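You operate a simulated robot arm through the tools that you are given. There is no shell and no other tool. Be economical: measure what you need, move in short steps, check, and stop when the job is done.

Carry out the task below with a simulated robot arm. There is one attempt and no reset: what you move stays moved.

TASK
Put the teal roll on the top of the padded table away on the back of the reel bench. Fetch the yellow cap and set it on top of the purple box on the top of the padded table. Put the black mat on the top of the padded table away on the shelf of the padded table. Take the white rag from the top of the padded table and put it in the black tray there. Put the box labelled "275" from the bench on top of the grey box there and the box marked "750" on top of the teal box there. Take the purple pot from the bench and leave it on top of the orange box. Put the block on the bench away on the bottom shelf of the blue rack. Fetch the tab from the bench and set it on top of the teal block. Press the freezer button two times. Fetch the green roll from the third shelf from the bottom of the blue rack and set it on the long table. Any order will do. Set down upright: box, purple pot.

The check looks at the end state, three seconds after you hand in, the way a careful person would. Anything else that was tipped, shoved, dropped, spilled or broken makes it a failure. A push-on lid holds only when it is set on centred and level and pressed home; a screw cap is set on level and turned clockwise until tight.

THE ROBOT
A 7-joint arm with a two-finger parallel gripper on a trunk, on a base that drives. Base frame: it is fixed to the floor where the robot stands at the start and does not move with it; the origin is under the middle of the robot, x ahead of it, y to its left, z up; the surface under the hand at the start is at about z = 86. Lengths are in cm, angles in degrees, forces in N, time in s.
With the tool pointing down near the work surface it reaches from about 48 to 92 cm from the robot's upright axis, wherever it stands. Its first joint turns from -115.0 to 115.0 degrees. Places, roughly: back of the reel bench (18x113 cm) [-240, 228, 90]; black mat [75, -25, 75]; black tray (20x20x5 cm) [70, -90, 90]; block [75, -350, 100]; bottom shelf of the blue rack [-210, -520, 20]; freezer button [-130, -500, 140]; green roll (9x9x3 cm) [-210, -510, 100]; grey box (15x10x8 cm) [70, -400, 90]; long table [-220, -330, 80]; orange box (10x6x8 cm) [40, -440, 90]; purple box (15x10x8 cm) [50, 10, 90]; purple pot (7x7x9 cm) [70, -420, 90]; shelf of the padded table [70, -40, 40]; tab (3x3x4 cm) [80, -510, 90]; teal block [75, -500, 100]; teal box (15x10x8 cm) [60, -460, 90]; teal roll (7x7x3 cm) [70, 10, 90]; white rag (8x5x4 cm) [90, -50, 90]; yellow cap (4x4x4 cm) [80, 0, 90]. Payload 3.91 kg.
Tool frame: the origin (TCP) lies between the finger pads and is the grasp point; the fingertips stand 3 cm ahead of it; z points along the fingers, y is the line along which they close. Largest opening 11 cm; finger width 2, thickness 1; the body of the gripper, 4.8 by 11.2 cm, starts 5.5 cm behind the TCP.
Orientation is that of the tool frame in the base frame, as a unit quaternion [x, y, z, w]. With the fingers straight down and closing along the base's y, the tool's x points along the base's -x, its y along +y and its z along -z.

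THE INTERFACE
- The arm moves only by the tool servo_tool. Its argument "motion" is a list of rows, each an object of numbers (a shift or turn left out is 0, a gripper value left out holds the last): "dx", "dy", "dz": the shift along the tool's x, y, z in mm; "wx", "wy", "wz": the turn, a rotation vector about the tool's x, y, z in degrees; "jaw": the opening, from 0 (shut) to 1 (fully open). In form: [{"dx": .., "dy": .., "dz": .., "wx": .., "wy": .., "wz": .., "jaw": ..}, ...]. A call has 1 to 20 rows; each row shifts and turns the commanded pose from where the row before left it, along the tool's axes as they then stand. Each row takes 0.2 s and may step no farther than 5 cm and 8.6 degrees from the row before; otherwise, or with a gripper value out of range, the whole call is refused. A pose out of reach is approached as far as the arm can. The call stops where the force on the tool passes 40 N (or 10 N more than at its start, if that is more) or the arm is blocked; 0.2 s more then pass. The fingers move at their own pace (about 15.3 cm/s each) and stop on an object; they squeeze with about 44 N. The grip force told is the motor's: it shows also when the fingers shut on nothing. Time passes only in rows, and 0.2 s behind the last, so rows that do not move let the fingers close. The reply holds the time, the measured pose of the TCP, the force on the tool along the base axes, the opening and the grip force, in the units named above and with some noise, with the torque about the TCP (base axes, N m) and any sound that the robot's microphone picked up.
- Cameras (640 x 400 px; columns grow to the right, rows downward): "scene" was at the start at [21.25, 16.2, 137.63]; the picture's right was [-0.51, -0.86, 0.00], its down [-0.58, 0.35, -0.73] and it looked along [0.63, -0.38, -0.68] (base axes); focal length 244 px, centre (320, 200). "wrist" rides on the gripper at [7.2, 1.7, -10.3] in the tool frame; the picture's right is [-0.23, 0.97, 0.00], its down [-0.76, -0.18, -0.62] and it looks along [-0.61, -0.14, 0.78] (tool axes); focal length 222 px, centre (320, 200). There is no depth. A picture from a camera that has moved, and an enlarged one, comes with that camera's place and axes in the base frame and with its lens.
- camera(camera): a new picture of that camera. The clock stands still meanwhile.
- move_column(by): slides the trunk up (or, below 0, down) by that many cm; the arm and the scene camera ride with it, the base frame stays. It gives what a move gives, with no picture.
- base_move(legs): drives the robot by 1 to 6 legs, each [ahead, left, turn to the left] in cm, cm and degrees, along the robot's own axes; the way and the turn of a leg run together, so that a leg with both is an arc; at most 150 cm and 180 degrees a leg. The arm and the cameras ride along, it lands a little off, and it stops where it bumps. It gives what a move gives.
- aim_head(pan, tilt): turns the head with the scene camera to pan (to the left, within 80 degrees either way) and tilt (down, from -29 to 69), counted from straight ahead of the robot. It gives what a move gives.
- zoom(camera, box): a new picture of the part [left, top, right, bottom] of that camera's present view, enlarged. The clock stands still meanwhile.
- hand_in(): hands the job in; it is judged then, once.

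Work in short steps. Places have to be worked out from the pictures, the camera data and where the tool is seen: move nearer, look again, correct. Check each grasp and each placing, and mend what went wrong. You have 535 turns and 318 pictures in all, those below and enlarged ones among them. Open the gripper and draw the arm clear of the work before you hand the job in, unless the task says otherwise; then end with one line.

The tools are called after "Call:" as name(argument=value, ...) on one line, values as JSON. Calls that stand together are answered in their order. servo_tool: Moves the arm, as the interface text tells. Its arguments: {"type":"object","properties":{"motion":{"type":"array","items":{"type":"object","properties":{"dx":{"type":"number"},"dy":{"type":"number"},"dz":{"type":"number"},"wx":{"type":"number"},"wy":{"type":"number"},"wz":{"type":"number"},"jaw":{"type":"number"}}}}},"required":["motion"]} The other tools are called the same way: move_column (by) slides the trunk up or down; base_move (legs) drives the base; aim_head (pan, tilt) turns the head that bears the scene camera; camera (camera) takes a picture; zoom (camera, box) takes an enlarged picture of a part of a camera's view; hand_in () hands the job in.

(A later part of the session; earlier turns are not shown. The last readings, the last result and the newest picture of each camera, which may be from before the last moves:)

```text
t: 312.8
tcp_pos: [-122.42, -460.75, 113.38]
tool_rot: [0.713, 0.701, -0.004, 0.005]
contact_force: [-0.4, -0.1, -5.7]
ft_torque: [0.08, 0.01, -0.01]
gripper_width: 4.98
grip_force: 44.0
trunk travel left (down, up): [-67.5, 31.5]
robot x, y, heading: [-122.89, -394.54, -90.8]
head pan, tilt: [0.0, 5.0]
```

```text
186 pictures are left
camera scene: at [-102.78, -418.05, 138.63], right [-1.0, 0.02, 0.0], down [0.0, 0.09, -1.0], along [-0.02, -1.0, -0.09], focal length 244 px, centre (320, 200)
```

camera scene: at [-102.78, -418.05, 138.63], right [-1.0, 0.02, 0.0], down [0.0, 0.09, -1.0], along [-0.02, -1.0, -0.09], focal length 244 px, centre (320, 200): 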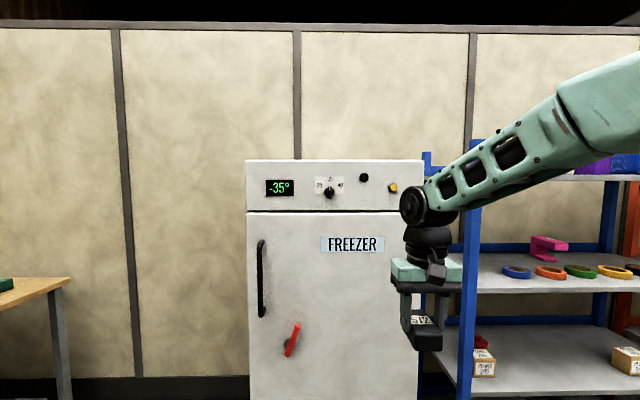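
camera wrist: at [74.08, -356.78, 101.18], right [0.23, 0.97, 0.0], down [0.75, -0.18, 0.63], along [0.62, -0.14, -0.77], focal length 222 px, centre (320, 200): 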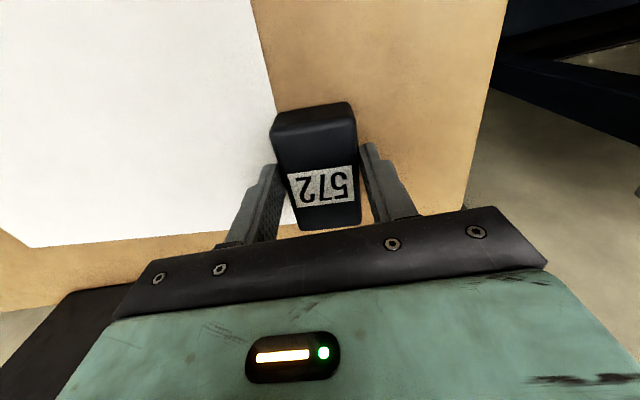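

Call:
zoom(camera="scene", box=[300, 150, 440, 220])

Call:
base_move(legs=[[0, -75, 0.8]])

Call:
aim_head(pan=-10, tilt=35)

Call:
camera(camera="scene")

```text
4.57 times, centred on (370, 185) of scene
camera zoom: at [-102.78, -418.05, 138.63], right [-1.0, 0.02, 0.0], down [0.0, 0.09, -1.0], along [-0.02, -1.0, -0.09], focal length 1115 px, centre (91, 269)
```

zoom: 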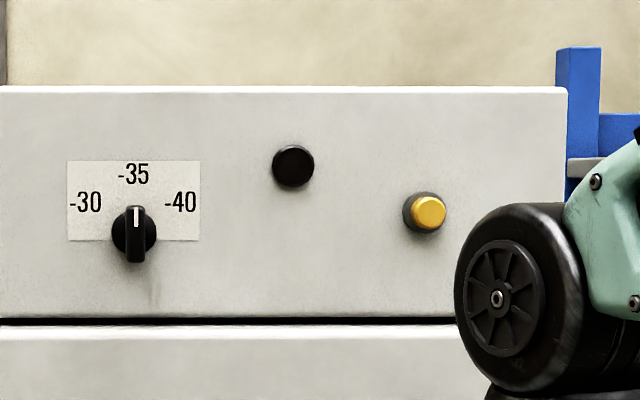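

```text
t: 316.8
tcp_pos: [-196.02, -459.95, 113.44]
tool_rot: [0.709, 0.705, -0.003, 0.005]
contact_force: [0.1, 0.3, -5.8]
ft_torque: [0.05, -0.03, -0.02]
gripper_width: 4.97
grip_force: 44.0
trunk travel left (down, up): [-67.5, 31.5]
robot x, y, heading: [-196.97, -393.62, -90.1]
head pan, tilt: [0.0, 5.0]
```

```text
t: 317.8
tcp_pos: [-196.08, -459.96, 113.34]
tool_rot: [0.709, 0.706, -0.004, 0.005]
contact_force: [-0.8, 0.9, -5.4]
ft_torque: [0.08, 0.01, 0.0]
gripper_width: 4.95
grip_force: 43.8
trunk travel left (down, up): [-67.5, 31.5]
robot x, y, heading: [-197.37, -393.54, -90.3]
head pan, tilt: [-10.0, 35.0]
```

```text
184 pictures are left
camera scene: at [-178.46, -416.56, 133.82], right [-0.98, 0.18, 0.0], down [0.1, 0.56, -0.82], along [-0.14, -0.81, -0.57], focal length 244 px, centre (320, 200)
```

scene: 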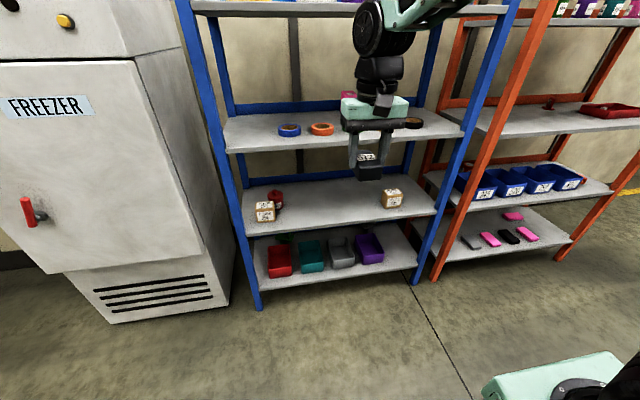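

Call:
zoom(camera="scene", box=[230, 180, 450, 310])

Call:
zoom(camera="scene", box=[190, 80, 480, 200])

```text
2.91 times, centred on (340, 245) of scene
camera zoom: at [-178.46, -416.56, 133.82], right [-0.98, 0.18, 0.0], down [0.1, 0.56, -0.82], along [-0.14, -0.81, -0.57], focal length 709 px, centre (262, 69)
```

zoom: 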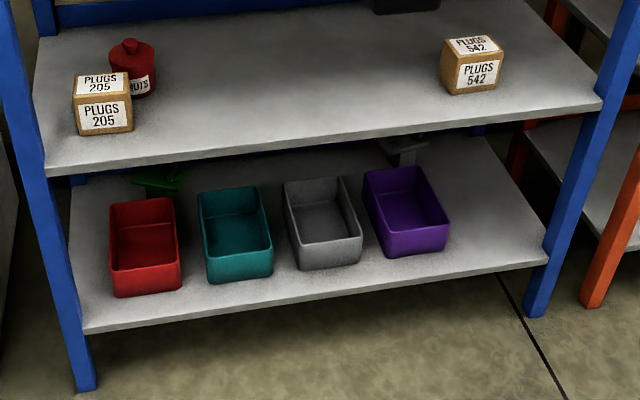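

```text
2.21 times, centred on (335, 140) of scene
camera zoom: at [-178.46, -416.56, 133.82], right [-0.98, 0.18, 0.0], down [0.1, 0.56, -0.82], along [-0.14, -0.81, -0.57], focal length 538 px, centre (287, 332)
```

zoom: 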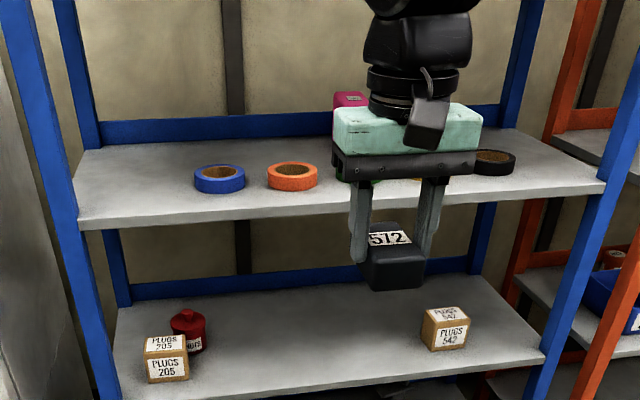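

The bottom shelf gap is too low for a vertical tool, so I'll set the block on the long table and regrasp it with a pitched tool. First retract, move away from table side, and turn around.

Call:
servo_tool(motion=[{"dx": 45}, {"dx": 45}, {"dx": 45}, {}])

Call:
base_move(legs=[[32, 0, 0], [0, 0, 90]])

Call:
aim_head(pan=60, tilt=25)

Call:
camera(camera="scene")

```text
t: 318.8
tcp_pos: [-196.19, -446.39, 113.37]
tool_rot: [0.709, 0.705, -0.004, 0.005]
contact_force: [-0.6, -0.4, -4.4]
ft_torque: [0.06, -0.03, 0.03]
gripper_width: 4.94
grip_force: 44.1
trunk travel left (down, up): [-67.5, 31.5]
robot x, y, heading: [-197.28, -393.81, -90.2]
head pan, tilt: [-10.0, 35.0]
```

```text
t: 324.7
tcp_pos: [-144.6, -424.13, 113.4]
tool_rot: [0.003, 1.0, 0.0, 0.006]
contact_force: [-0.1, -1.0, -5.4]
ft_torque: [-0.01, 0.05, 0.04]
gripper_width: 4.94
grip_force: 44.2
trunk travel left (down, up): [-67.5, 31.5]
robot x, y, heading: [-197.41, -424.73, -0.2]
head pan, tilt: [-10.0, 35.0]
```

```text
t: 326.1
tcp_pos: [-144.48, -424.11, 113.35]
tool_rot: [0.002, 1.0, 0.001, 0.005]
contact_force: [0.2, 0.6, -4.8]
ft_torque: [0.0, 0.04, 0.02]
gripper_width: 4.95
grip_force: 43.9
trunk travel left (down, up): [-67.5, 31.5]
robot x, y, heading: [-197.35, -425.43, 0.0]
head pan, tilt: [60.0, 25.0]
```

```text
181 pictures are left
camera scene: at [-178.45, -396.71, 135.39], right [0.86, -0.5, 0.0], down [-0.21, -0.36, -0.91], along [0.46, 0.78, -0.42], focal length 244 px, centre (320, 200)
```

scene: 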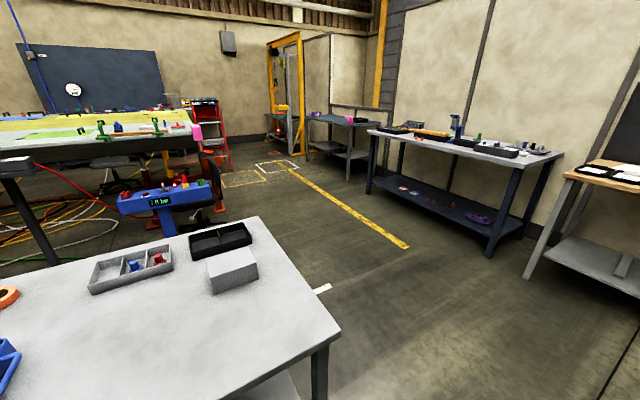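

Long table front edge y≈-366, right end x≈-155, with a clear area near the right front. Turn to face it.

Call:
base_move(legs=[[0, 0, 90]])

Call:
aim_head(pan=-5, tilt=45)

Call:
camera(camera="scene")

```text
t: 330.3
tcp_pos: [-198.7, -372.29, 113.32]
tool_rot: [0.708, -0.706, -0.005, -0.004]
contact_force: [0.7, -0.1, -5.0]
ft_torque: [-0.09, 0.01, 0.0]
gripper_width: 4.98
grip_force: 43.8
trunk travel left (down, up): [-67.5, 31.5]
robot x, y, heading: [-197.17, -425.19, 90.1]
head pan, tilt: [60.0, 25.0]
```

```text
t: 331.7
tcp_pos: [-198.66, -372.22, 113.42]
tool_rot: [0.708, -0.706, -0.005, -0.003]
contact_force: [-0.2, 0.2, -4.8]
ft_torque: [-0.07, 0.0, 0.02]
gripper_width: 4.96
grip_force: 44.3
trunk travel left (down, up): [-67.5, 31.5]
robot x, y, heading: [-197.27, -424.9, 90.0]
head pan, tilt: [-5.0, 45.0]
```

```text
180 pictures are left
camera scene: at [-217.25, -402.82, 132.34], right [1.0, -0.08, 0.0], down [-0.06, -0.7, -0.71], along [0.06, 0.7, -0.71], focal length 244 px, centre (320, 200)
```

scene: 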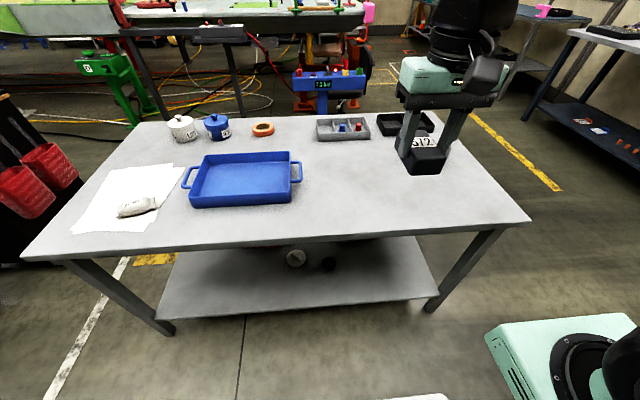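

Clear area at front right. Move block over (-196, -350) and lower gently.

Call:
base_move(legs=[[10, 0, 0]])

Call:
servo_tool(motion=[{"dx": -30}, {"dx": -30}, {"dx": -30}, {"dx": -30}, {"dz": 45}, {"dz": 45}, {"dz": 45}, {"dz": 45}, {"dz": 45}, {}])

Call:
camera(camera="scene")

```text
t: 332.9
tcp_pos: [-198.6, -362.09, 113.23]
tool_rot: [0.708, -0.706, -0.005, -0.004]
contact_force: [0.2, 0.9, -5.2]
ft_torque: [-0.05, -0.01, 0.0]
gripper_width: 4.97
grip_force: 43.8
trunk travel left (down, up): [-67.5, 31.5]
robot x, y, heading: [-197.26, -415.02, 90.2]
head pan, tilt: [-5.0, 45.0]
```

```text
t: 335.1
tcp_pos: [-198.81, -349.81, 91.52]
tool_rot: [0.708, -0.706, -0.005, -0.003]
contact_force: [-0.2, 0.4, -5.8]
ft_torque: [-0.03, 0.01, 0.01]
gripper_width: 4.98
grip_force: 44.2
trunk travel left (down, up): [-67.5, 31.5]
robot x, y, heading: [-197.45, -414.91, 90.1]
head pan, tilt: [-5.0, 45.0]
```

```text
179 pictures are left
camera scene: at [-217.27, -392.65, 132.33], right [1.0, -0.08, 0.0], down [-0.06, -0.7, -0.71], along [0.06, 0.7, -0.71], focal length 244 px, centre (320, 200)
```

scene: 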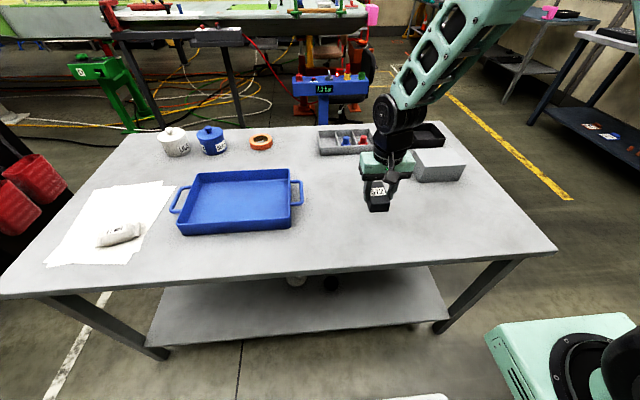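

Call:
servo_tool(motion=[{"dz": 30}, {"dz": 20}, {"dz": 10}, {"dz": 5}, {"dz": 4}, {"dz": 3}, {"dz": 3}, {"dz": 3}, {"dz": 3}, {"dz": 3}, {}])

```text
t: 337.5
tcp_pos: [-198.76, -349.65, 82.84]
tool_rot: [-0.707, 0.707, 0.007, 0.005]
contact_force: [4.0, -4.9, 24.0]
ft_torque: [0.8, -0.49, -0.2]
gripper_width: 4.95
grip_force: 44.0
trunk travel left (down, up): [-67.5, 31.5]
robot x, y, heading: [-197.53, -414.72, 90.1]
head pan, tilt: [-5.0, 45.0]
```

Contact. Release, rise, and pitch the tool ~43° forward.

Call:
servo_tool(motion=[{"dz": -1}, {"jaw": 0.75}, {}, {"dz": -40}, {"dz": -40}, {"dz": -40}, {}, {"wy": -8.5}, {"wy": -8.5}, {"wy": -8.5}, {"wy": -8.5}, {"wy": -8.5}, {}])

Call:
camera(camera="scene")

Call:
camera(camera="wrist")

```text
t: 340.3
tcp_pos: [-198.83, -349.96, 94.61]
tool_rot: [0.658, -0.657, -0.262, -0.26]
contact_force: [0.7, 0.1, 0.5]
ft_torque: [0.0, 0.02, -0.01]
gripper_width: 8.25
grip_force: 0.1
trunk travel left (down, up): [-67.5, 31.5]
robot x, y, heading: [-197.15, -414.85, 90.1]
head pan, tilt: [-5.0, 45.0]
```

```text
178 pictures are left
camera scene: at [-217.27, -392.66, 132.34], right [1.0, -0.08, 0.0], down [-0.06, -0.7, -0.71], along [0.06, 0.7, -0.71], focal length 244 px, centre (320, 200)
```

scene: 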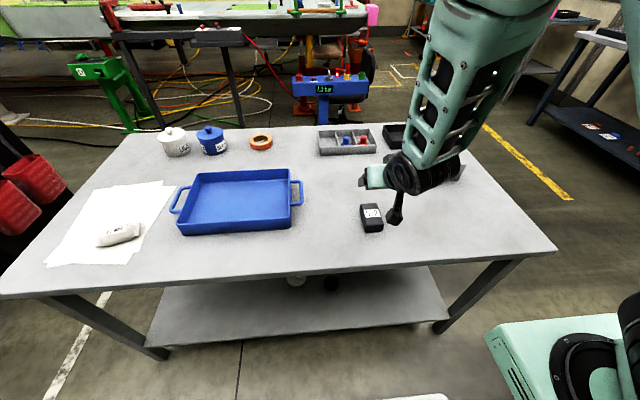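

```text
177 pictures are left
camera wrist: at [-200.42, -362.2, 97.27], right [-0.97, 0.16, 0.16], down [0.18, 0.13, 0.98], along [0.14, 0.98, -0.15], focal length 222 px, centre (320, 200)
```

wrist: 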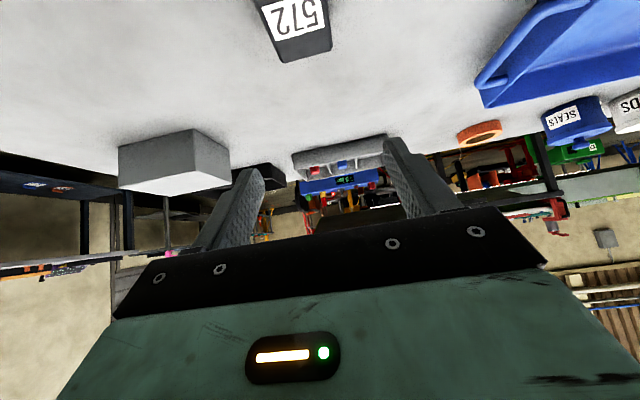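

Tool pitched. Descend in base-vertical onto the block (TCP to z≈83).

Call:
servo_tool(motion=[{"dx": 28, "dz": 27}, {"dx": 28, "dz": 27}, {"dx": 22, "dz": 20}, {}])

Call:
camera(camera="scene")

Call:
camera(camera="wrist")

```text
t: 341.3
tcp_pos: [-198.91, -350.44, 84.27]
tool_rot: [0.658, -0.657, -0.261, -0.259]
contact_force: [-0.6, -0.6, -0.1]
ft_torque: [0.0, 0.0, 0.03]
gripper_width: 8.24
grip_force: 0.0
trunk travel left (down, up): [-67.5, 31.5]
robot x, y, heading: [-197.59, -415.49, 90.1]
head pan, tilt: [-5.0, 45.0]
```

```text
176 pictures are left
camera scene: at [-217.27, -392.67, 132.34], right [1.0, -0.08, 0.0], down [-0.06, -0.7, -0.71], along [0.06, 0.7, -0.71], focal length 244 px, centre (320, 200)
```

scene: 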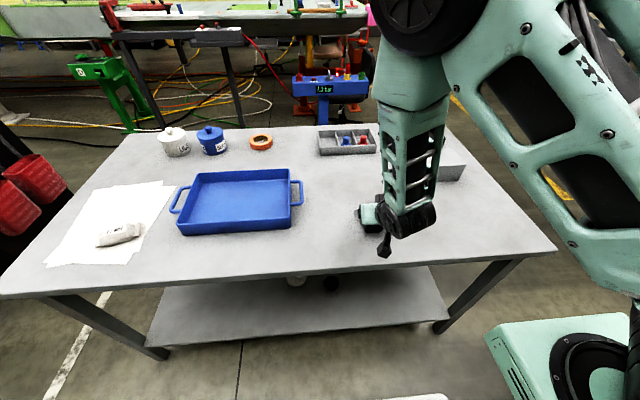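

```text
175 pictures are left
camera wrist: at [-200.52, -362.73, 86.78], right [-0.97, 0.16, 0.16], down [0.18, 0.13, 0.98], along [0.14, 0.98, -0.15], focal length 222 px, centre (320, 200)
```

wrist: 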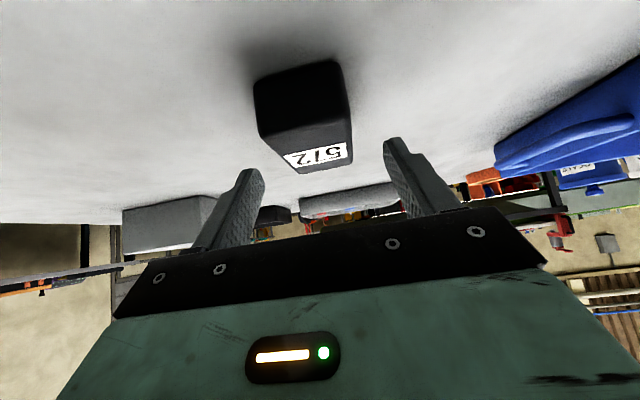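

Block spans y≈-354…-347, ~3 cm tall. Lower 1.6 cm more and grip.

Call:
servo_tool(motion=[{"dx": 5, "dz": 5.5}, {"dx": 3, "dz": 3.5}, {"dx": 2.5, "dz": 2.5}, {}])

Call:
servo_tool(motion=[{"jaw": 0}, {}, {}, {}])

Call:
camera(camera="wrist")

```text
t: 342.3
tcp_pos: [-198.74, -350.38, 82.42]
tool_rot: [0.658, -0.657, -0.26, -0.26]
contact_force: [-0.1, 0.5, 0.6]
ft_torque: [0.02, 0.01, 0.01]
gripper_width: 8.24
grip_force: 0.0
trunk travel left (down, up): [-67.5, 31.5]
robot x, y, heading: [-197.14, -415.09, 90.2]
head pan, tilt: [-5.0, 45.0]
```

```text
t: 343.3
tcp_pos: [-198.81, -350.47, 82.45]
tool_rot: [0.658, -0.657, -0.261, -0.259]
contact_force: [1.5, 0.0, -0.5]
ft_torque: [0.04, -0.11, -0.06]
gripper_width: 4.95
grip_force: 44.4
trunk travel left (down, up): [-67.5, 31.5]
robot x, y, heading: [-197.47, -415.21, 90.3]
head pan, tilt: [-5.0, 45.0]
```

```text
174 pictures are left
camera wrist: at [-200.43, -362.73, 85.09], right [-0.97, 0.16, 0.16], down [0.18, 0.13, 0.98], along [0.14, 0.98, -0.16], focal length 222 px, centre (320, 200)
```

wrist: 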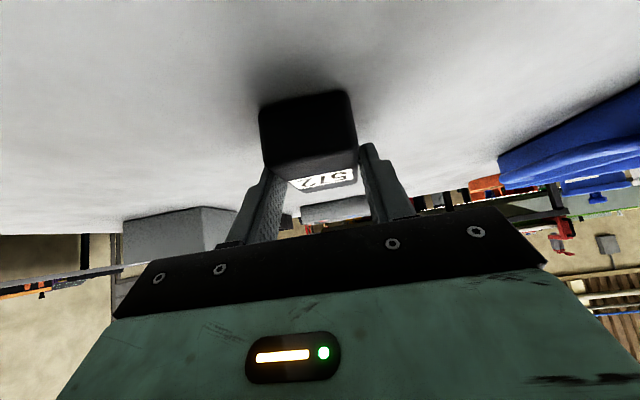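

Gripped with pitched tool. Lift, back off, turn around to face the rack.

Call:
servo_tool(motion=[{"dx": -25, "dz": -28}, {"dx": -25, "dz": -28}, {"dx": -25, "dz": -28}, {"dx": -25, "dz": -28}, {}])

Call:
base_move(legs=[[-12, 0, 0], [0, 0, -90], [0, 0, -90]])

Call:
aim_head(pan=0, tilt=35)

Call:
camera(camera="scene")

```text
t: 344.5
tcp_pos: [-198.7, -350.56, 97.28]
tool_rot: [-0.657, 0.658, 0.26, 0.259]
contact_force: [-0.2, -0.3, -6.1]
ft_torque: [-0.09, 0.01, 0.0]
gripper_width: 4.95
grip_force: 43.9
trunk travel left (down, up): [-67.5, 31.5]
robot x, y, heading: [-197.43, -414.9, 90.1]
head pan, tilt: [-5.0, 45.0]
```

```text
t: 353.3
tcp_pos: [-194.5, -491.31, 97.41]
tool_rot: [0.65, 0.665, -0.256, 0.264]
contact_force: [0.3, 0.0, -5.2]
ft_torque: [0.09, 0.03, 0.01]
gripper_width: 4.96
grip_force: 44.2
trunk travel left (down, up): [-67.5, 31.5]
robot x, y, heading: [-197.3, -427.27, -88.4]
head pan, tilt: [-5.0, 45.0]
```

```text
t: 354.0
tcp_pos: [-194.57, -491.34, 97.35]
tool_rot: [0.649, 0.666, -0.256, 0.263]
contact_force: [0.1, 0.1, -5.6]
ft_torque: [0.08, 0.0, -0.04]
gripper_width: 4.96
grip_force: 43.8
trunk travel left (down, up): [-67.5, 31.5]
robot x, y, heading: [-197.54, -427.2, -88.6]
head pan, tilt: [0.0, 35.0]
```

```text
173 pictures are left
camera scene: at [-176.31, -449.6, 133.81], right [-1.0, -0.03, 0.0], down [-0.01, 0.57, -0.82], along [0.02, -0.82, -0.57], focal length 244 px, centre (320, 200)
```

scene: 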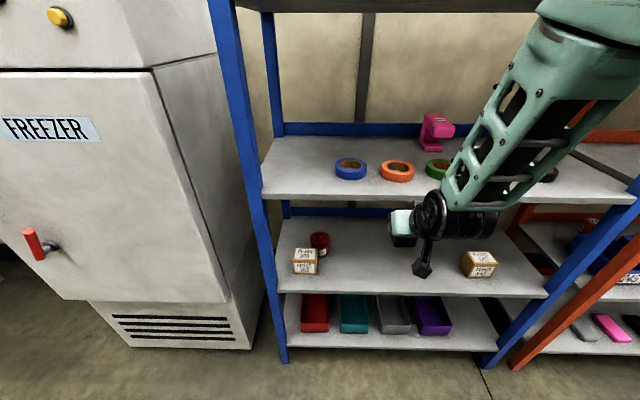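

Back off 20, shift right to x≈-242, then lower the trunk.

Call:
base_move(legs=[[-20, 0, -1.4], [0, -46, 0]])

Call:
move_column(by=-40)

Call:
move_column(by=-25)

Call:
camera(camera="scene")

```text
t: 358.0
tcp_pos: [-243.07, -471.16, 97.21]
tool_rot: [0.656, 0.659, -0.26, 0.261]
contact_force: [-0.8, -0.6, -5.3]
ft_torque: [0.13, -0.01, -0.04]
gripper_width: 4.96
grip_force: 43.9
trunk travel left (down, up): [-67.5, 31.5]
robot x, y, heading: [-244.83, -406.9, -89.6]
head pan, tilt: [0.0, 35.0]
```

```text
t: 361.9
tcp_pos: [-243.0, -471.18, 57.27]
tool_rot: [0.656, 0.659, -0.259, 0.261]
contact_force: [-0.2, 0.1, -5.3]
ft_torque: [0.1, -0.02, 0.0]
gripper_width: 4.94
grip_force: 43.7
trunk travel left (down, up): [-27.5, 71.5]
robot x, y, heading: [-244.75, -406.67, -89.7]
head pan, tilt: [0.0, 35.0]
```

```text
t: 364.4
tcp_pos: [-243.09, -471.21, 32.34]
tool_rot: [0.656, 0.659, -0.26, 0.261]
contact_force: [-1.0, 0.8, -4.8]
ft_torque: [0.13, -0.02, 0.02]
gripper_width: 4.95
grip_force: 44.4
trunk travel left (down, up): [-2.5, 96.5]
robot x, y, heading: [-244.38, -406.83, -89.6]
head pan, tilt: [0.0, 35.0]
```

```text
172 pictures are left
camera scene: at [-224.02, -429.81, 68.82], right [-1.0, -0.01, 0.0], down [0.0, 0.57, -0.82], along [0.01, -0.82, -0.57], focal length 244 px, centre (320, 200)
```

scene: 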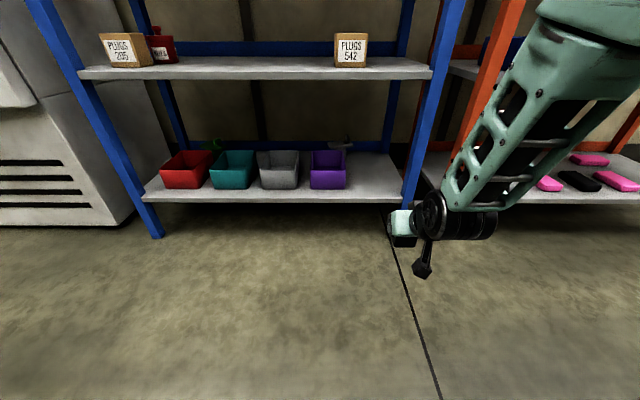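

Target spot between purple bin (x≈-233) and post (x≈-252). Lower to just above shelf height and approach.

Call:
servo_tool(motion=[{"dx": 20, "dz": 22}, {"dx": 18, "dz": 20}, {}])

Call:
base_move(legs=[[24, 0.5, -0.4]])

Call:
camera(camera="scene")

Call:
camera(camera="wrist")

```text
t: 365.2
tcp_pos: [-243.03, -471.22, 26.6]
tool_rot: [0.656, 0.659, -0.258, 0.262]
contact_force: [0.1, -0.4, -5.1]
ft_torque: [0.12, -0.01, -0.01]
gripper_width: 4.97
grip_force: 44.0
trunk travel left (down, up): [-2.5, 96.5]
robot x, y, heading: [-244.57, -406.86, -89.7]
head pan, tilt: [0.0, 35.0]
```

```text
t: 367.0
tcp_pos: [-242.68, -494.83, 26.44]
tool_rot: [0.657, 0.658, -0.259, 0.26]
contact_force: [0.0, -0.2, -5.3]
ft_torque: [0.12, 0.0, 0.0]
gripper_width: 4.96
grip_force: 43.5
trunk travel left (down, up): [-2.5, 96.5]
robot x, y, heading: [-243.69, -430.6, -89.6]
head pan, tilt: [0.0, 35.0]
```

```text
171 pictures are left
camera scene: at [-223.43, -453.4, 68.81], right [-1.0, 0.0, 0.0], down [0.0, 0.57, -0.82], along [0.0, -0.82, -0.57], focal length 244 px, centre (320, 200)
```

scene: 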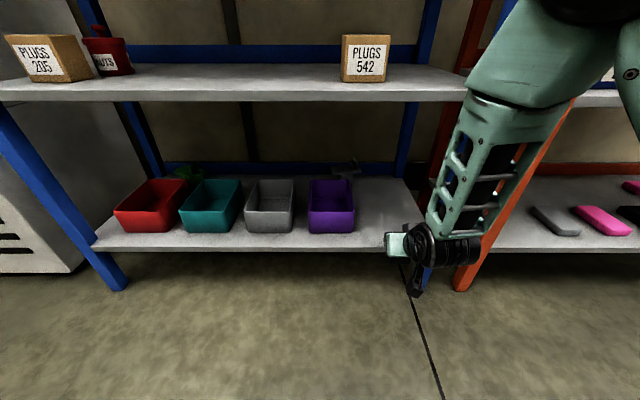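

```text
170 pictures are left
camera wrist: at [-240.95, -482.38, 29.16], right [0.97, -0.16, 0.16], down [-0.18, -0.13, 0.98], along [-0.14, -0.98, -0.16], focal length 222 px, centre (320, 200)
```

wrist: 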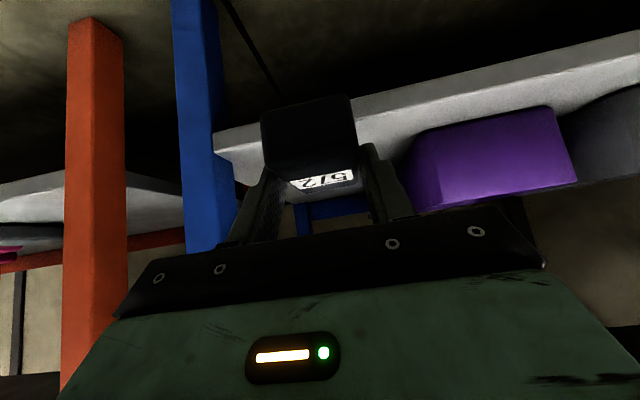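

Aligned; shift 0.7 cm right and advance 12 cm with the arm.

Call:
servo_tool(motion=[{"dy": -7}, {"dx": -22, "dz": 20.3}, {"dx": -22, "dz": 20.3}, {"dx": -22, "dz": 20.3}, {"dx": -22, "dz": 20.3}, {}])

Call:
camera(camera="scene")

Call:
camera(camera="wrist")

```text
t: 368.4
tcp_pos: [-243.1, -507.0, 26.54]
tool_rot: [0.657, 0.658, -0.258, 0.26]
contact_force: [-0.4, 0.2, -4.8]
ft_torque: [0.1, 0.03, 0.01]
gripper_width: 4.94
grip_force: 44.4
trunk travel left (down, up): [-2.5, 96.5]
robot x, y, heading: [-244.12, -430.65, -89.8]
head pan, tilt: [0.0, 35.0]
```

```text
169 pictures are left
camera scene: at [-223.43, -453.4, 68.81], right [-1.0, 0.0, 0.0], down [0.0, 0.57, -0.82], along [0.0, -0.82, -0.57], focal length 244 px, centre (320, 200)
```

scene: 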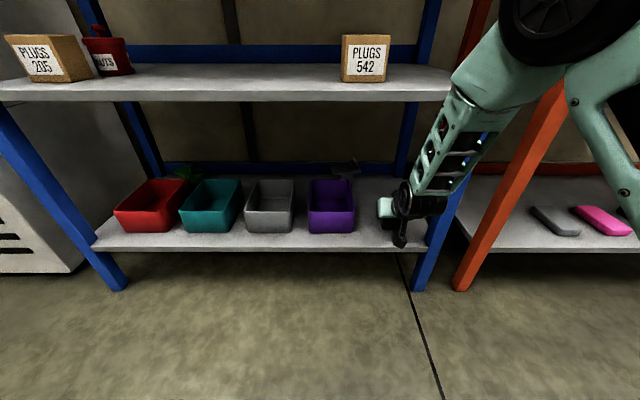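

```text
168 pictures are left
camera wrist: at [-241.47, -494.66, 29.3], right [0.97, -0.16, 0.16], down [-0.18, -0.13, 0.98], along [-0.14, -0.98, -0.16], focal length 222 px, centre (320, 200)
```

wrist: 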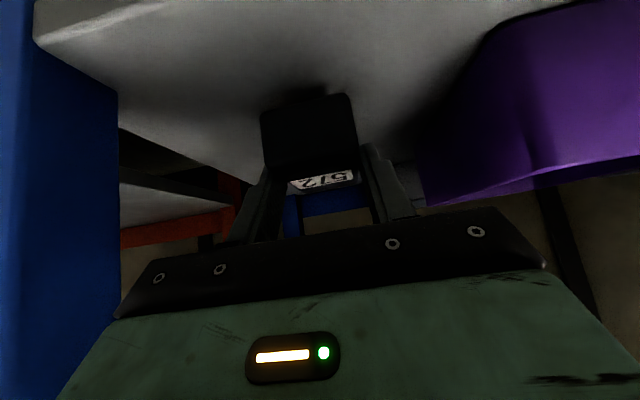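

Lower onto the shelf.

Call:
servo_tool(motion=[{"dx": 6.8, "dz": 7.4}, {"dx": 6.8, "dz": 7.4}, {"dx": 3.4, "dz": 3.7}, {"dx": 1.4, "dz": 1.5}, {"dx": 1.4, "dz": 1.5}, {"dx": 1.4, "dz": 1.5}, {}])

```text
t: 369.5
tcp_pos: [-243.26, -507.19, 24.42]
tool_rot: [0.655, 0.656, -0.263, 0.265]
contact_force: [-1.2, 9.8, 21.9]
ft_torque: [1.14, 0.29, -0.03]
gripper_width: 4.95
grip_force: 44.0
trunk travel left (down, up): [-2.5, 96.5]
robot x, y, heading: [-243.66, -430.74, -89.8]
head pan, tilt: [0.0, 35.0]
stopped in row 5: the force on the tool passed its limit at 45 N (the readings are from after the stop); the commanded pose is now the measured one
```

Call:
camera(camera="wrist")

Call:
zoom(camera="scene", box=[340, 150, 480, 270])

```text
167 pictures are left
camera wrist: at [-241.6, -494.64, 26.92], right [0.97, -0.16, 0.16], down [-0.18, -0.12, 0.98], along [-0.14, -0.98, -0.14], focal length 222 px, centre (320, 200)
```

wrist: 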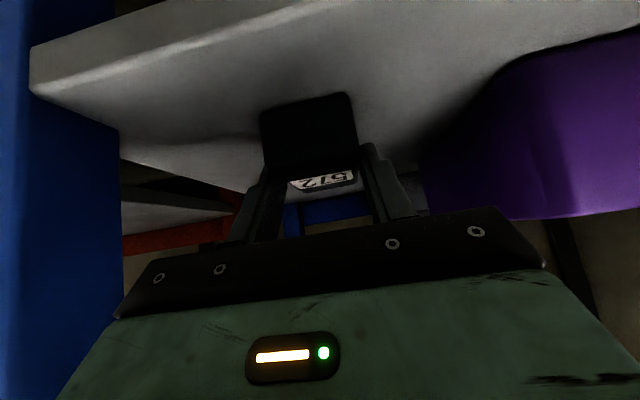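

```text
3.33 times, centred on (410, 210) of scene
camera zoom: at [-223.44, -453.33, 68.84], right [-1.0, 0.0, 0.0], down [0.0, 0.57, -0.82], along [0.0, -0.82, -0.57], focal length 813 px, centre (20, 167)
```

zoom: 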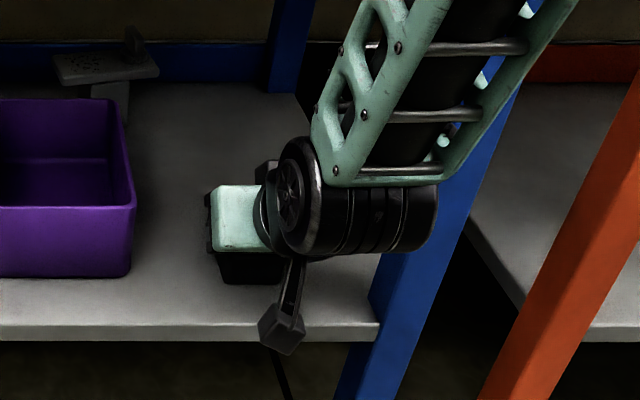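

Contact force indicates the block is on the shelf (z≈21.4). Relieve slightly, release, and check.

Call:
servo_tool(motion=[{"dx": -0.7, "dz": -0.7}, {}, {"jaw": 0.6}, {}, {}])

Call:
camera(camera="wrist")

```text
t: 370.7
tcp_pos: [-243.18, -507.04, 24.31]
tool_rot: [0.656, 0.657, -0.262, 0.264]
contact_force: [-0.9, 0.1, -0.1]
ft_torque: [-0.01, 0.02, 0.04]
gripper_width: 6.57
grip_force: 0.2
trunk travel left (down, up): [-2.5, 96.5]
robot x, y, heading: [-243.88, -430.19, -90.1]
head pan, tilt: [0.0, 35.0]
```

```text
165 pictures are left
camera wrist: at [-241.57, -494.59, 26.83], right [0.97, -0.16, 0.16], down [-0.18, -0.12, 0.98], along [-0.14, -0.98, -0.15], focal length 222 px, centre (320, 200)
```

wrist: 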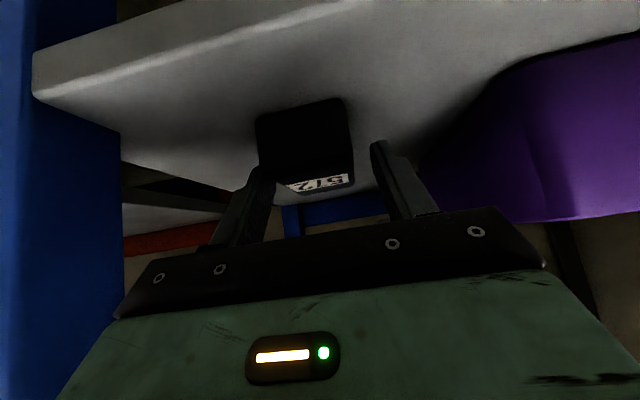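

Block is resting on the shelf. Withdraw along the tool axis and back off.

Call:
servo_tool(motion=[{"dz": -30}, {"dz": -40}, {"dz": -40}, {}])

Call:
base_move(legs=[[-28, 0, 0]])

Call:
camera(camera="scene")

```text
t: 371.7
tcp_pos: [-242.99, -499.63, 32.44]
tool_rot: [0.656, 0.657, -0.262, 0.264]
contact_force: [0.9, -0.2, 0.4]
ft_torque: [-0.02, -0.03, 0.07]
gripper_width: 6.59
grip_force: 0.0
trunk travel left (down, up): [-2.5, 96.5]
robot x, y, heading: [-244.0, -430.17, -89.8]
head pan, tilt: [0.0, 35.0]
```

```text
t: 373.7
tcp_pos: [-243.34, -471.23, 32.38]
tool_rot: [0.658, 0.655, -0.263, 0.264]
contact_force: [-1.5, -0.2, 0.4]
ft_torque: [0.01, 0.01, 0.01]
gripper_width: 6.61
grip_force: 0.0
trunk travel left (down, up): [-2.5, 96.5]
robot x, y, heading: [-244.11, -402.18, -90.2]
head pan, tilt: [0.0, 35.0]
```

```text
164 pictures are left
camera scene: at [-223.61, -425.23, 68.82], right [-1.0, 0.0, 0.0], down [0.0, 0.57, -0.82], along [0.0, -0.82, -0.57], focal length 244 px, centre (320, 200)
```

scene: 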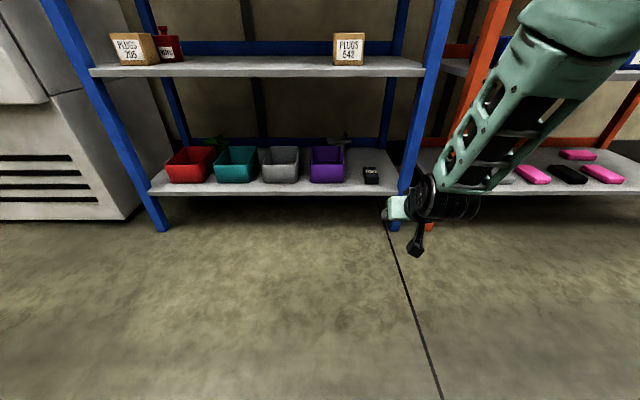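

Block placed. Raise the trunk for the green roll on the third shelf.

Call:
move_column(by=40)

Call:
move_column(by=37)

Call:
aim_head(pan=0, tilt=28)

Call:
camera(camera="scene")

Call:
camera(camera="wrist")

```text
t: 377.5
tcp_pos: [-243.36, -471.33, 72.27]
tool_rot: [0.657, 0.655, -0.263, 0.264]
contact_force: [0.5, -0.7, 0.1]
ft_torque: [-0.01, 0.0, -0.03]
gripper_width: 6.58
grip_force: 0.1
trunk travel left (down, up): [-42.5, 56.5]
robot x, y, heading: [-244.35, -402.43, -90.0]
head pan, tilt: [0.0, 35.0]
```

```text
t: 381.1
tcp_pos: [-243.31, -471.29, 109.29]
tool_rot: [0.657, 0.655, -0.263, 0.264]
contact_force: [0.2, -0.8, -0.2]
ft_torque: [0.02, 0.01, 0.02]
gripper_width: 6.58
grip_force: 0.0
trunk travel left (down, up): [-79.5, 19.5]
robot x, y, heading: [-244.17, -401.83, -90.4]
head pan, tilt: [0.0, 35.0]
```

```text
t: 381.8
tcp_pos: [-243.39, -471.37, 109.24]
tool_rot: [0.657, 0.655, -0.263, 0.264]
contact_force: [0.1, -1.4, 0.1]
ft_torque: [0.0, 0.0, 0.0]
gripper_width: 6.57
grip_force: 0.2
trunk travel left (down, up): [-79.5, 19.5]
robot x, y, heading: [-244.2, -402.22, -90.1]
head pan, tilt: [0.0, 28.0]
```

```text
163 pictures are left
camera scene: at [-223.61, -425.55, 146.91], right [-1.0, 0.0, 0.0], down [0.0, 0.47, -0.88], along [0.0, -0.88, -0.47], focal length 244 px, centre (320, 200)
```

scene: 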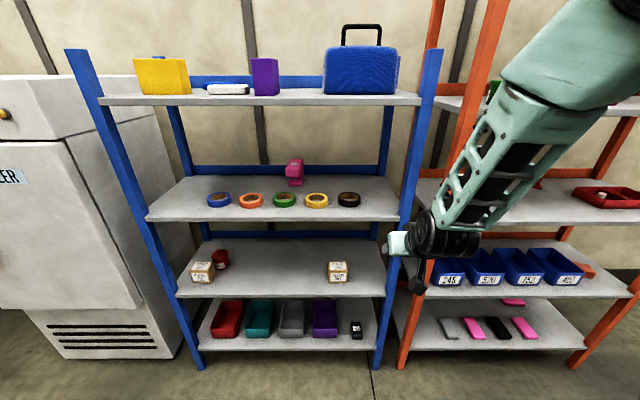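

```text
162 pictures are left
camera wrist: at [-241.68, -458.87, 111.81], right [0.97, -0.17, 0.16], down [-0.18, -0.12, 0.98], along [-0.14, -0.98, -0.15], focal length 222 px, centre (320, 200)
```

wrist: 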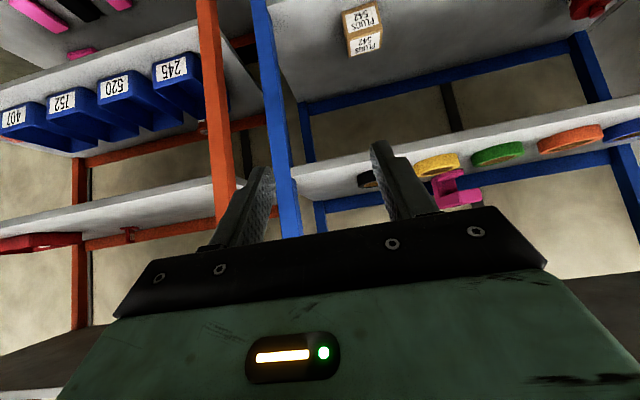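

Green roll at ≈(-209.6, -509.6), third shelf z≈100. Align laterally and approach.

Call:
base_move(legs=[[0, 33.5, 0], [22, 0, 0]])

Call:
servo_tool(motion=[{"jaw": 1}, {}])

Call:
camera(camera="scene")

Call:
camera(camera="wrist")

```text
t: 385.3
tcp_pos: [-208.08, -493.24, 109.28]
tool_rot: [0.654, 0.658, -0.261, 0.265]
contact_force: [0.3, 1.1, 0.3]
ft_torque: [0.0, 0.01, -0.02]
gripper_width: 6.6
grip_force: 0.0
trunk travel left (down, up): [-79.5, 19.5]
robot x, y, heading: [-209.2, -423.88, -89.3]
head pan, tilt: [0.0, 28.0]
```

```text
t: 385.9
tcp_pos: [-208.08, -493.17, 109.33]
tool_rot: [0.654, 0.658, -0.262, 0.265]
contact_force: [-0.4, 0.5, 0.8]
ft_torque: [0.04, 0.0, 0.04]
gripper_width: 11.01
grip_force: 0.1
trunk travel left (down, up): [-79.5, 19.5]
robot x, y, heading: [-209.27, -424.2, -89.3]
head pan, tilt: [0.0, 28.0]
```

```text
161 pictures are left
camera scene: at [-188.75, -447.25, 146.92], right [-1.0, -0.01, 0.0], down [0.0, 0.47, -0.88], along [0.01, -0.88, -0.47], focal length 244 px, centre (320, 200)
```

scene: 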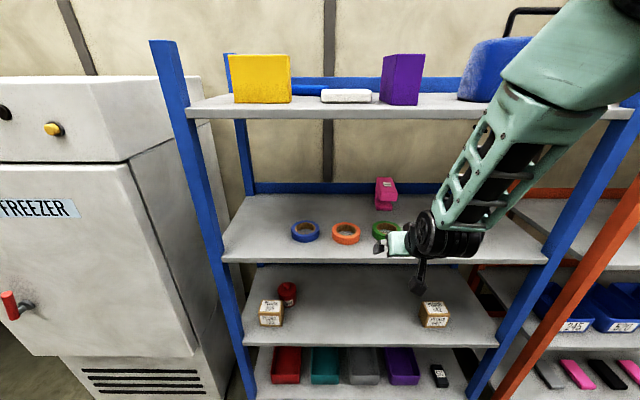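

```text
160 pictures are left
camera wrist: at [-206.46, -480.76, 111.81], right [0.97, -0.16, 0.16], down [-0.18, -0.12, 0.98], along [-0.13, -0.98, -0.15], focal length 222 px, centre (320, 200)
```

wrist: 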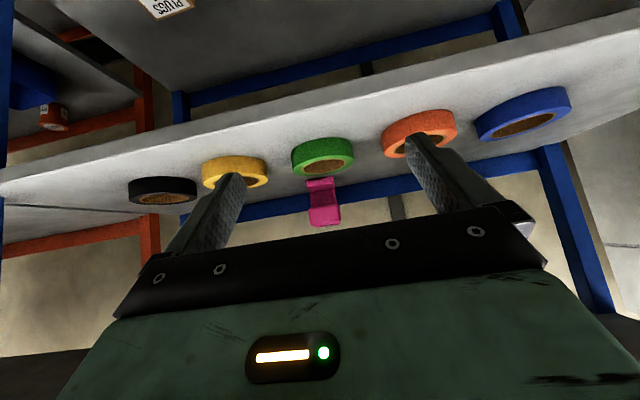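

Aligned laterally. Advance 13 cm above the roll.

Call:
servo_tool(motion=[{"dy": -3}, {"dx": -23.5, "dz": 22.5}, {"dx": -23.5, "dz": 22.5}, {"dx": -23.5, "dz": 22.5}, {"dx": -23.5, "dz": 22.5}, {}])

Call:
camera(camera="wrist")

Call:
zoom(camera="scene", box=[280, 160, 500, 290])

```text
t: 387.3
tcp_pos: [-208.24, -506.4, 109.13]
tool_rot: [0.654, 0.659, -0.261, 0.266]
contact_force: [-0.3, 0.1, 0.1]
ft_torque: [0.0, 0.01, 0.0]
gripper_width: 10.99
grip_force: 0.0
trunk travel left (down, up): [-79.5, 19.5]
robot x, y, heading: [-209.4, -424.09, -89.4]
head pan, tilt: [0.0, 28.0]
```

```text
159 pictures are left
camera wrist: at [-206.78, -493.93, 111.67], right [0.97, -0.16, 0.16], down [-0.18, -0.12, 0.98], along [-0.13, -0.98, -0.15], focal length 222 px, centre (320, 200)
```

wrist: 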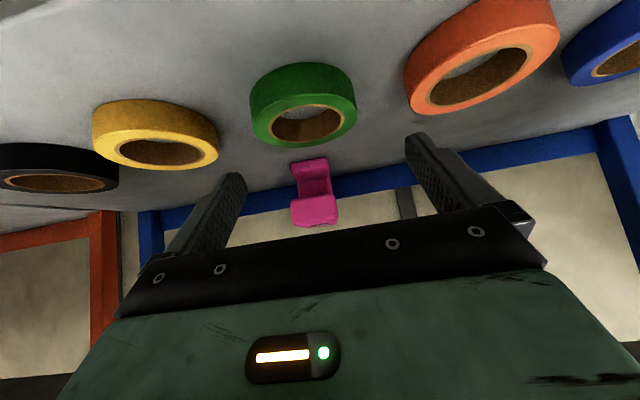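

```text
2.91 times, centred on (390, 225) of scene
camera zoom: at [-188.76, -447.25, 146.91], right [-1.0, -0.01, 0.0], down [0.0, 0.47, -0.88], along [0.01, -0.88, -0.47], focal length 709 px, centre (116, 127)
```

zoom: 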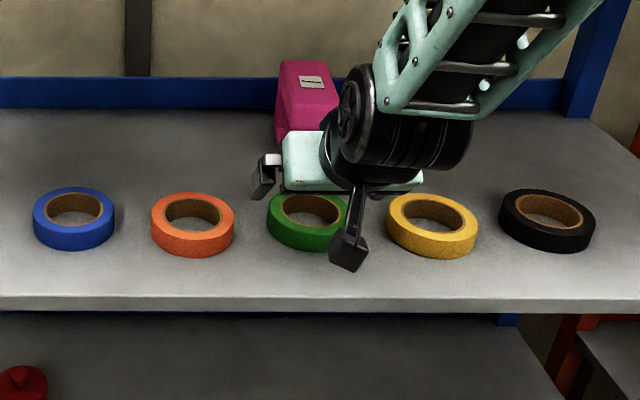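

Roll centre ≈(-209.1, -510.3). Centre laterally, advance 2.7 cm, then descend.

Call:
servo_tool(motion=[{"dy": -9, "dx": -19.5, "dz": 18.7}, {"dx": 11.5, "dz": 12}, {"dx": 11.5, "dz": 12}, {"dx": 11.5, "dz": 12}, {}])

Call:
camera(camera="wrist")

```text
t: 388.5
tcp_pos: [-209.18, -509.1, 104.23]
tool_rot: [0.653, 0.659, -0.261, 0.266]
contact_force: [-0.5, 0.3, -0.7]
ft_torque: [0.01, -0.01, 0.01]
gripper_width: 11.0
grip_force: 0.0
trunk travel left (down, up): [-79.5, 19.5]
robot x, y, heading: [-209.3, -424.07, -89.4]
head pan, tilt: [0.0, 28.0]
```

```text
157 pictures are left
camera wrist: at [-207.53, -496.69, 106.8], right [0.97, -0.16, 0.16], down [-0.18, -0.12, 0.98], along [-0.13, -0.98, -0.15], focal length 222 px, centre (320, 200)
```

wrist: 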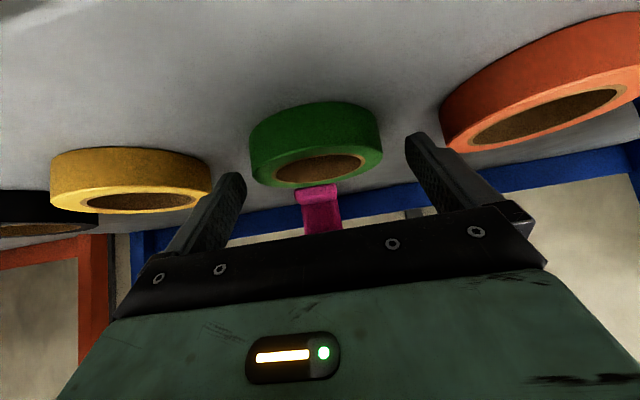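

Shift 0.5 cm and lower a bit more.

Call:
servo_tool(motion=[{"dy": -5}, {"dx": 3.5, "dz": 3.6}, {"dx": 2, "dz": 2.2}, {"dx": 1.4, "dz": 1.4}, {}])

Call:
zoom(camera="wrist", box=[200, 80, 440, 240])

```text
t: 389.7
tcp_pos: [-209.66, -508.8, 103.21]
tool_rot: [0.654, 0.659, -0.261, 0.265]
contact_force: [0.5, 0.1, -0.1]
ft_torque: [-0.01, 0.01, 0.0]
gripper_width: 11.01
grip_force: 0.0
trunk travel left (down, up): [-79.5, 19.5]
robot x, y, heading: [-209.72, -424.26, -89.4]
head pan, tilt: [0.0, 28.0]
```

```text
2.50 times, centred on (320, 160) of wrist
camera zoom: at [-208.03, -496.44, 105.85], right [0.97, -0.16, 0.16], down [-0.18, -0.12, 0.98], along [-0.13, -0.98, -0.15], focal length 555 px, centre (320, 300)
```

zoom: 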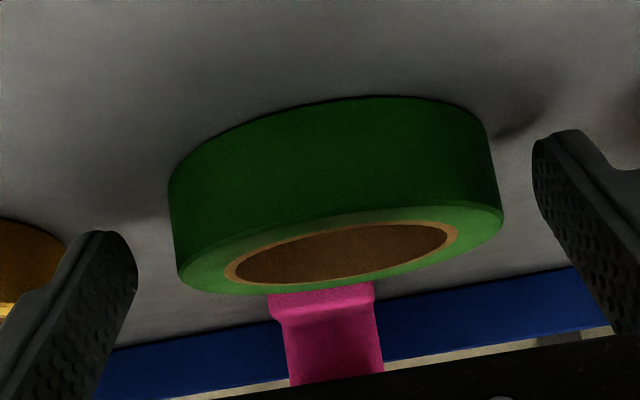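

Roll lies between the fingers. Close.

Call:
servo_tool(motion=[{"jaw": 0}, {}, {}, {}])

Call:
zoom(camera="wrist", box=[200, 80, 440, 240])

```text
t: 390.7
tcp_pos: [-209.57, -508.88, 103.5]
tool_rot: [0.655, 0.658, -0.261, 0.265]
contact_force: [0.5, -0.3, 0.3]
ft_torque: [-0.01, 0.03, -0.04]
gripper_width: 8.66
grip_force: 43.6
trunk travel left (down, up): [-79.5, 19.5]
robot x, y, heading: [-209.13, -424.26, -89.4]
head pan, tilt: [0.0, 28.0]
```

```text
2.50 times, centred on (320, 160) of wrist
camera zoom: at [-208.03, -496.44, 105.86], right [0.97, -0.16, 0.16], down [-0.18, -0.12, 0.98], along [-0.13, -0.98, -0.15], focal length 555 px, centre (320, 300)
```

zoom: 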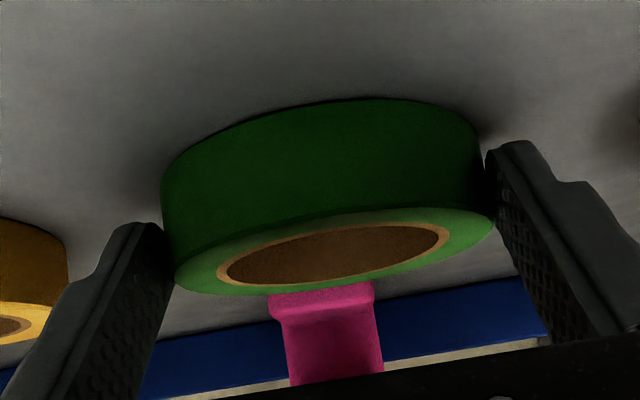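

Gripped (8.66). Lift vertically 5 cm and back off.

Call:
servo_tool(motion=[{"dx": -7, "dz": -7.2}, {"dx": -14, "dz": -14.4}, {"dx": -14, "dz": -14.4}, {}])

Call:
camera(camera="wrist")

```text
t: 391.7
tcp_pos: [-209.72, -508.96, 108.25]
tool_rot: [0.654, 0.658, -0.262, 0.265]
contact_force: [-0.4, 0.6, -0.8]
ft_torque: [0.05, 0.01, 0.0]
gripper_width: 8.65
grip_force: 43.7
trunk travel left (down, up): [-79.5, 19.5]
robot x, y, heading: [-209.32, -424.12, -89.3]
head pan, tilt: [0.0, 28.0]
```

```text
154 pictures are left
camera wrist: at [-208.08, -496.55, 110.8], right [0.97, -0.16, 0.16], down [-0.18, -0.12, 0.98], along [-0.13, -0.98, -0.15], focal length 222 px, centre (320, 200)
```

wrist: 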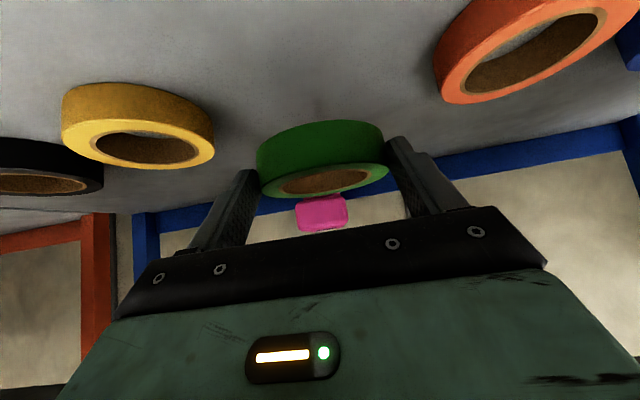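

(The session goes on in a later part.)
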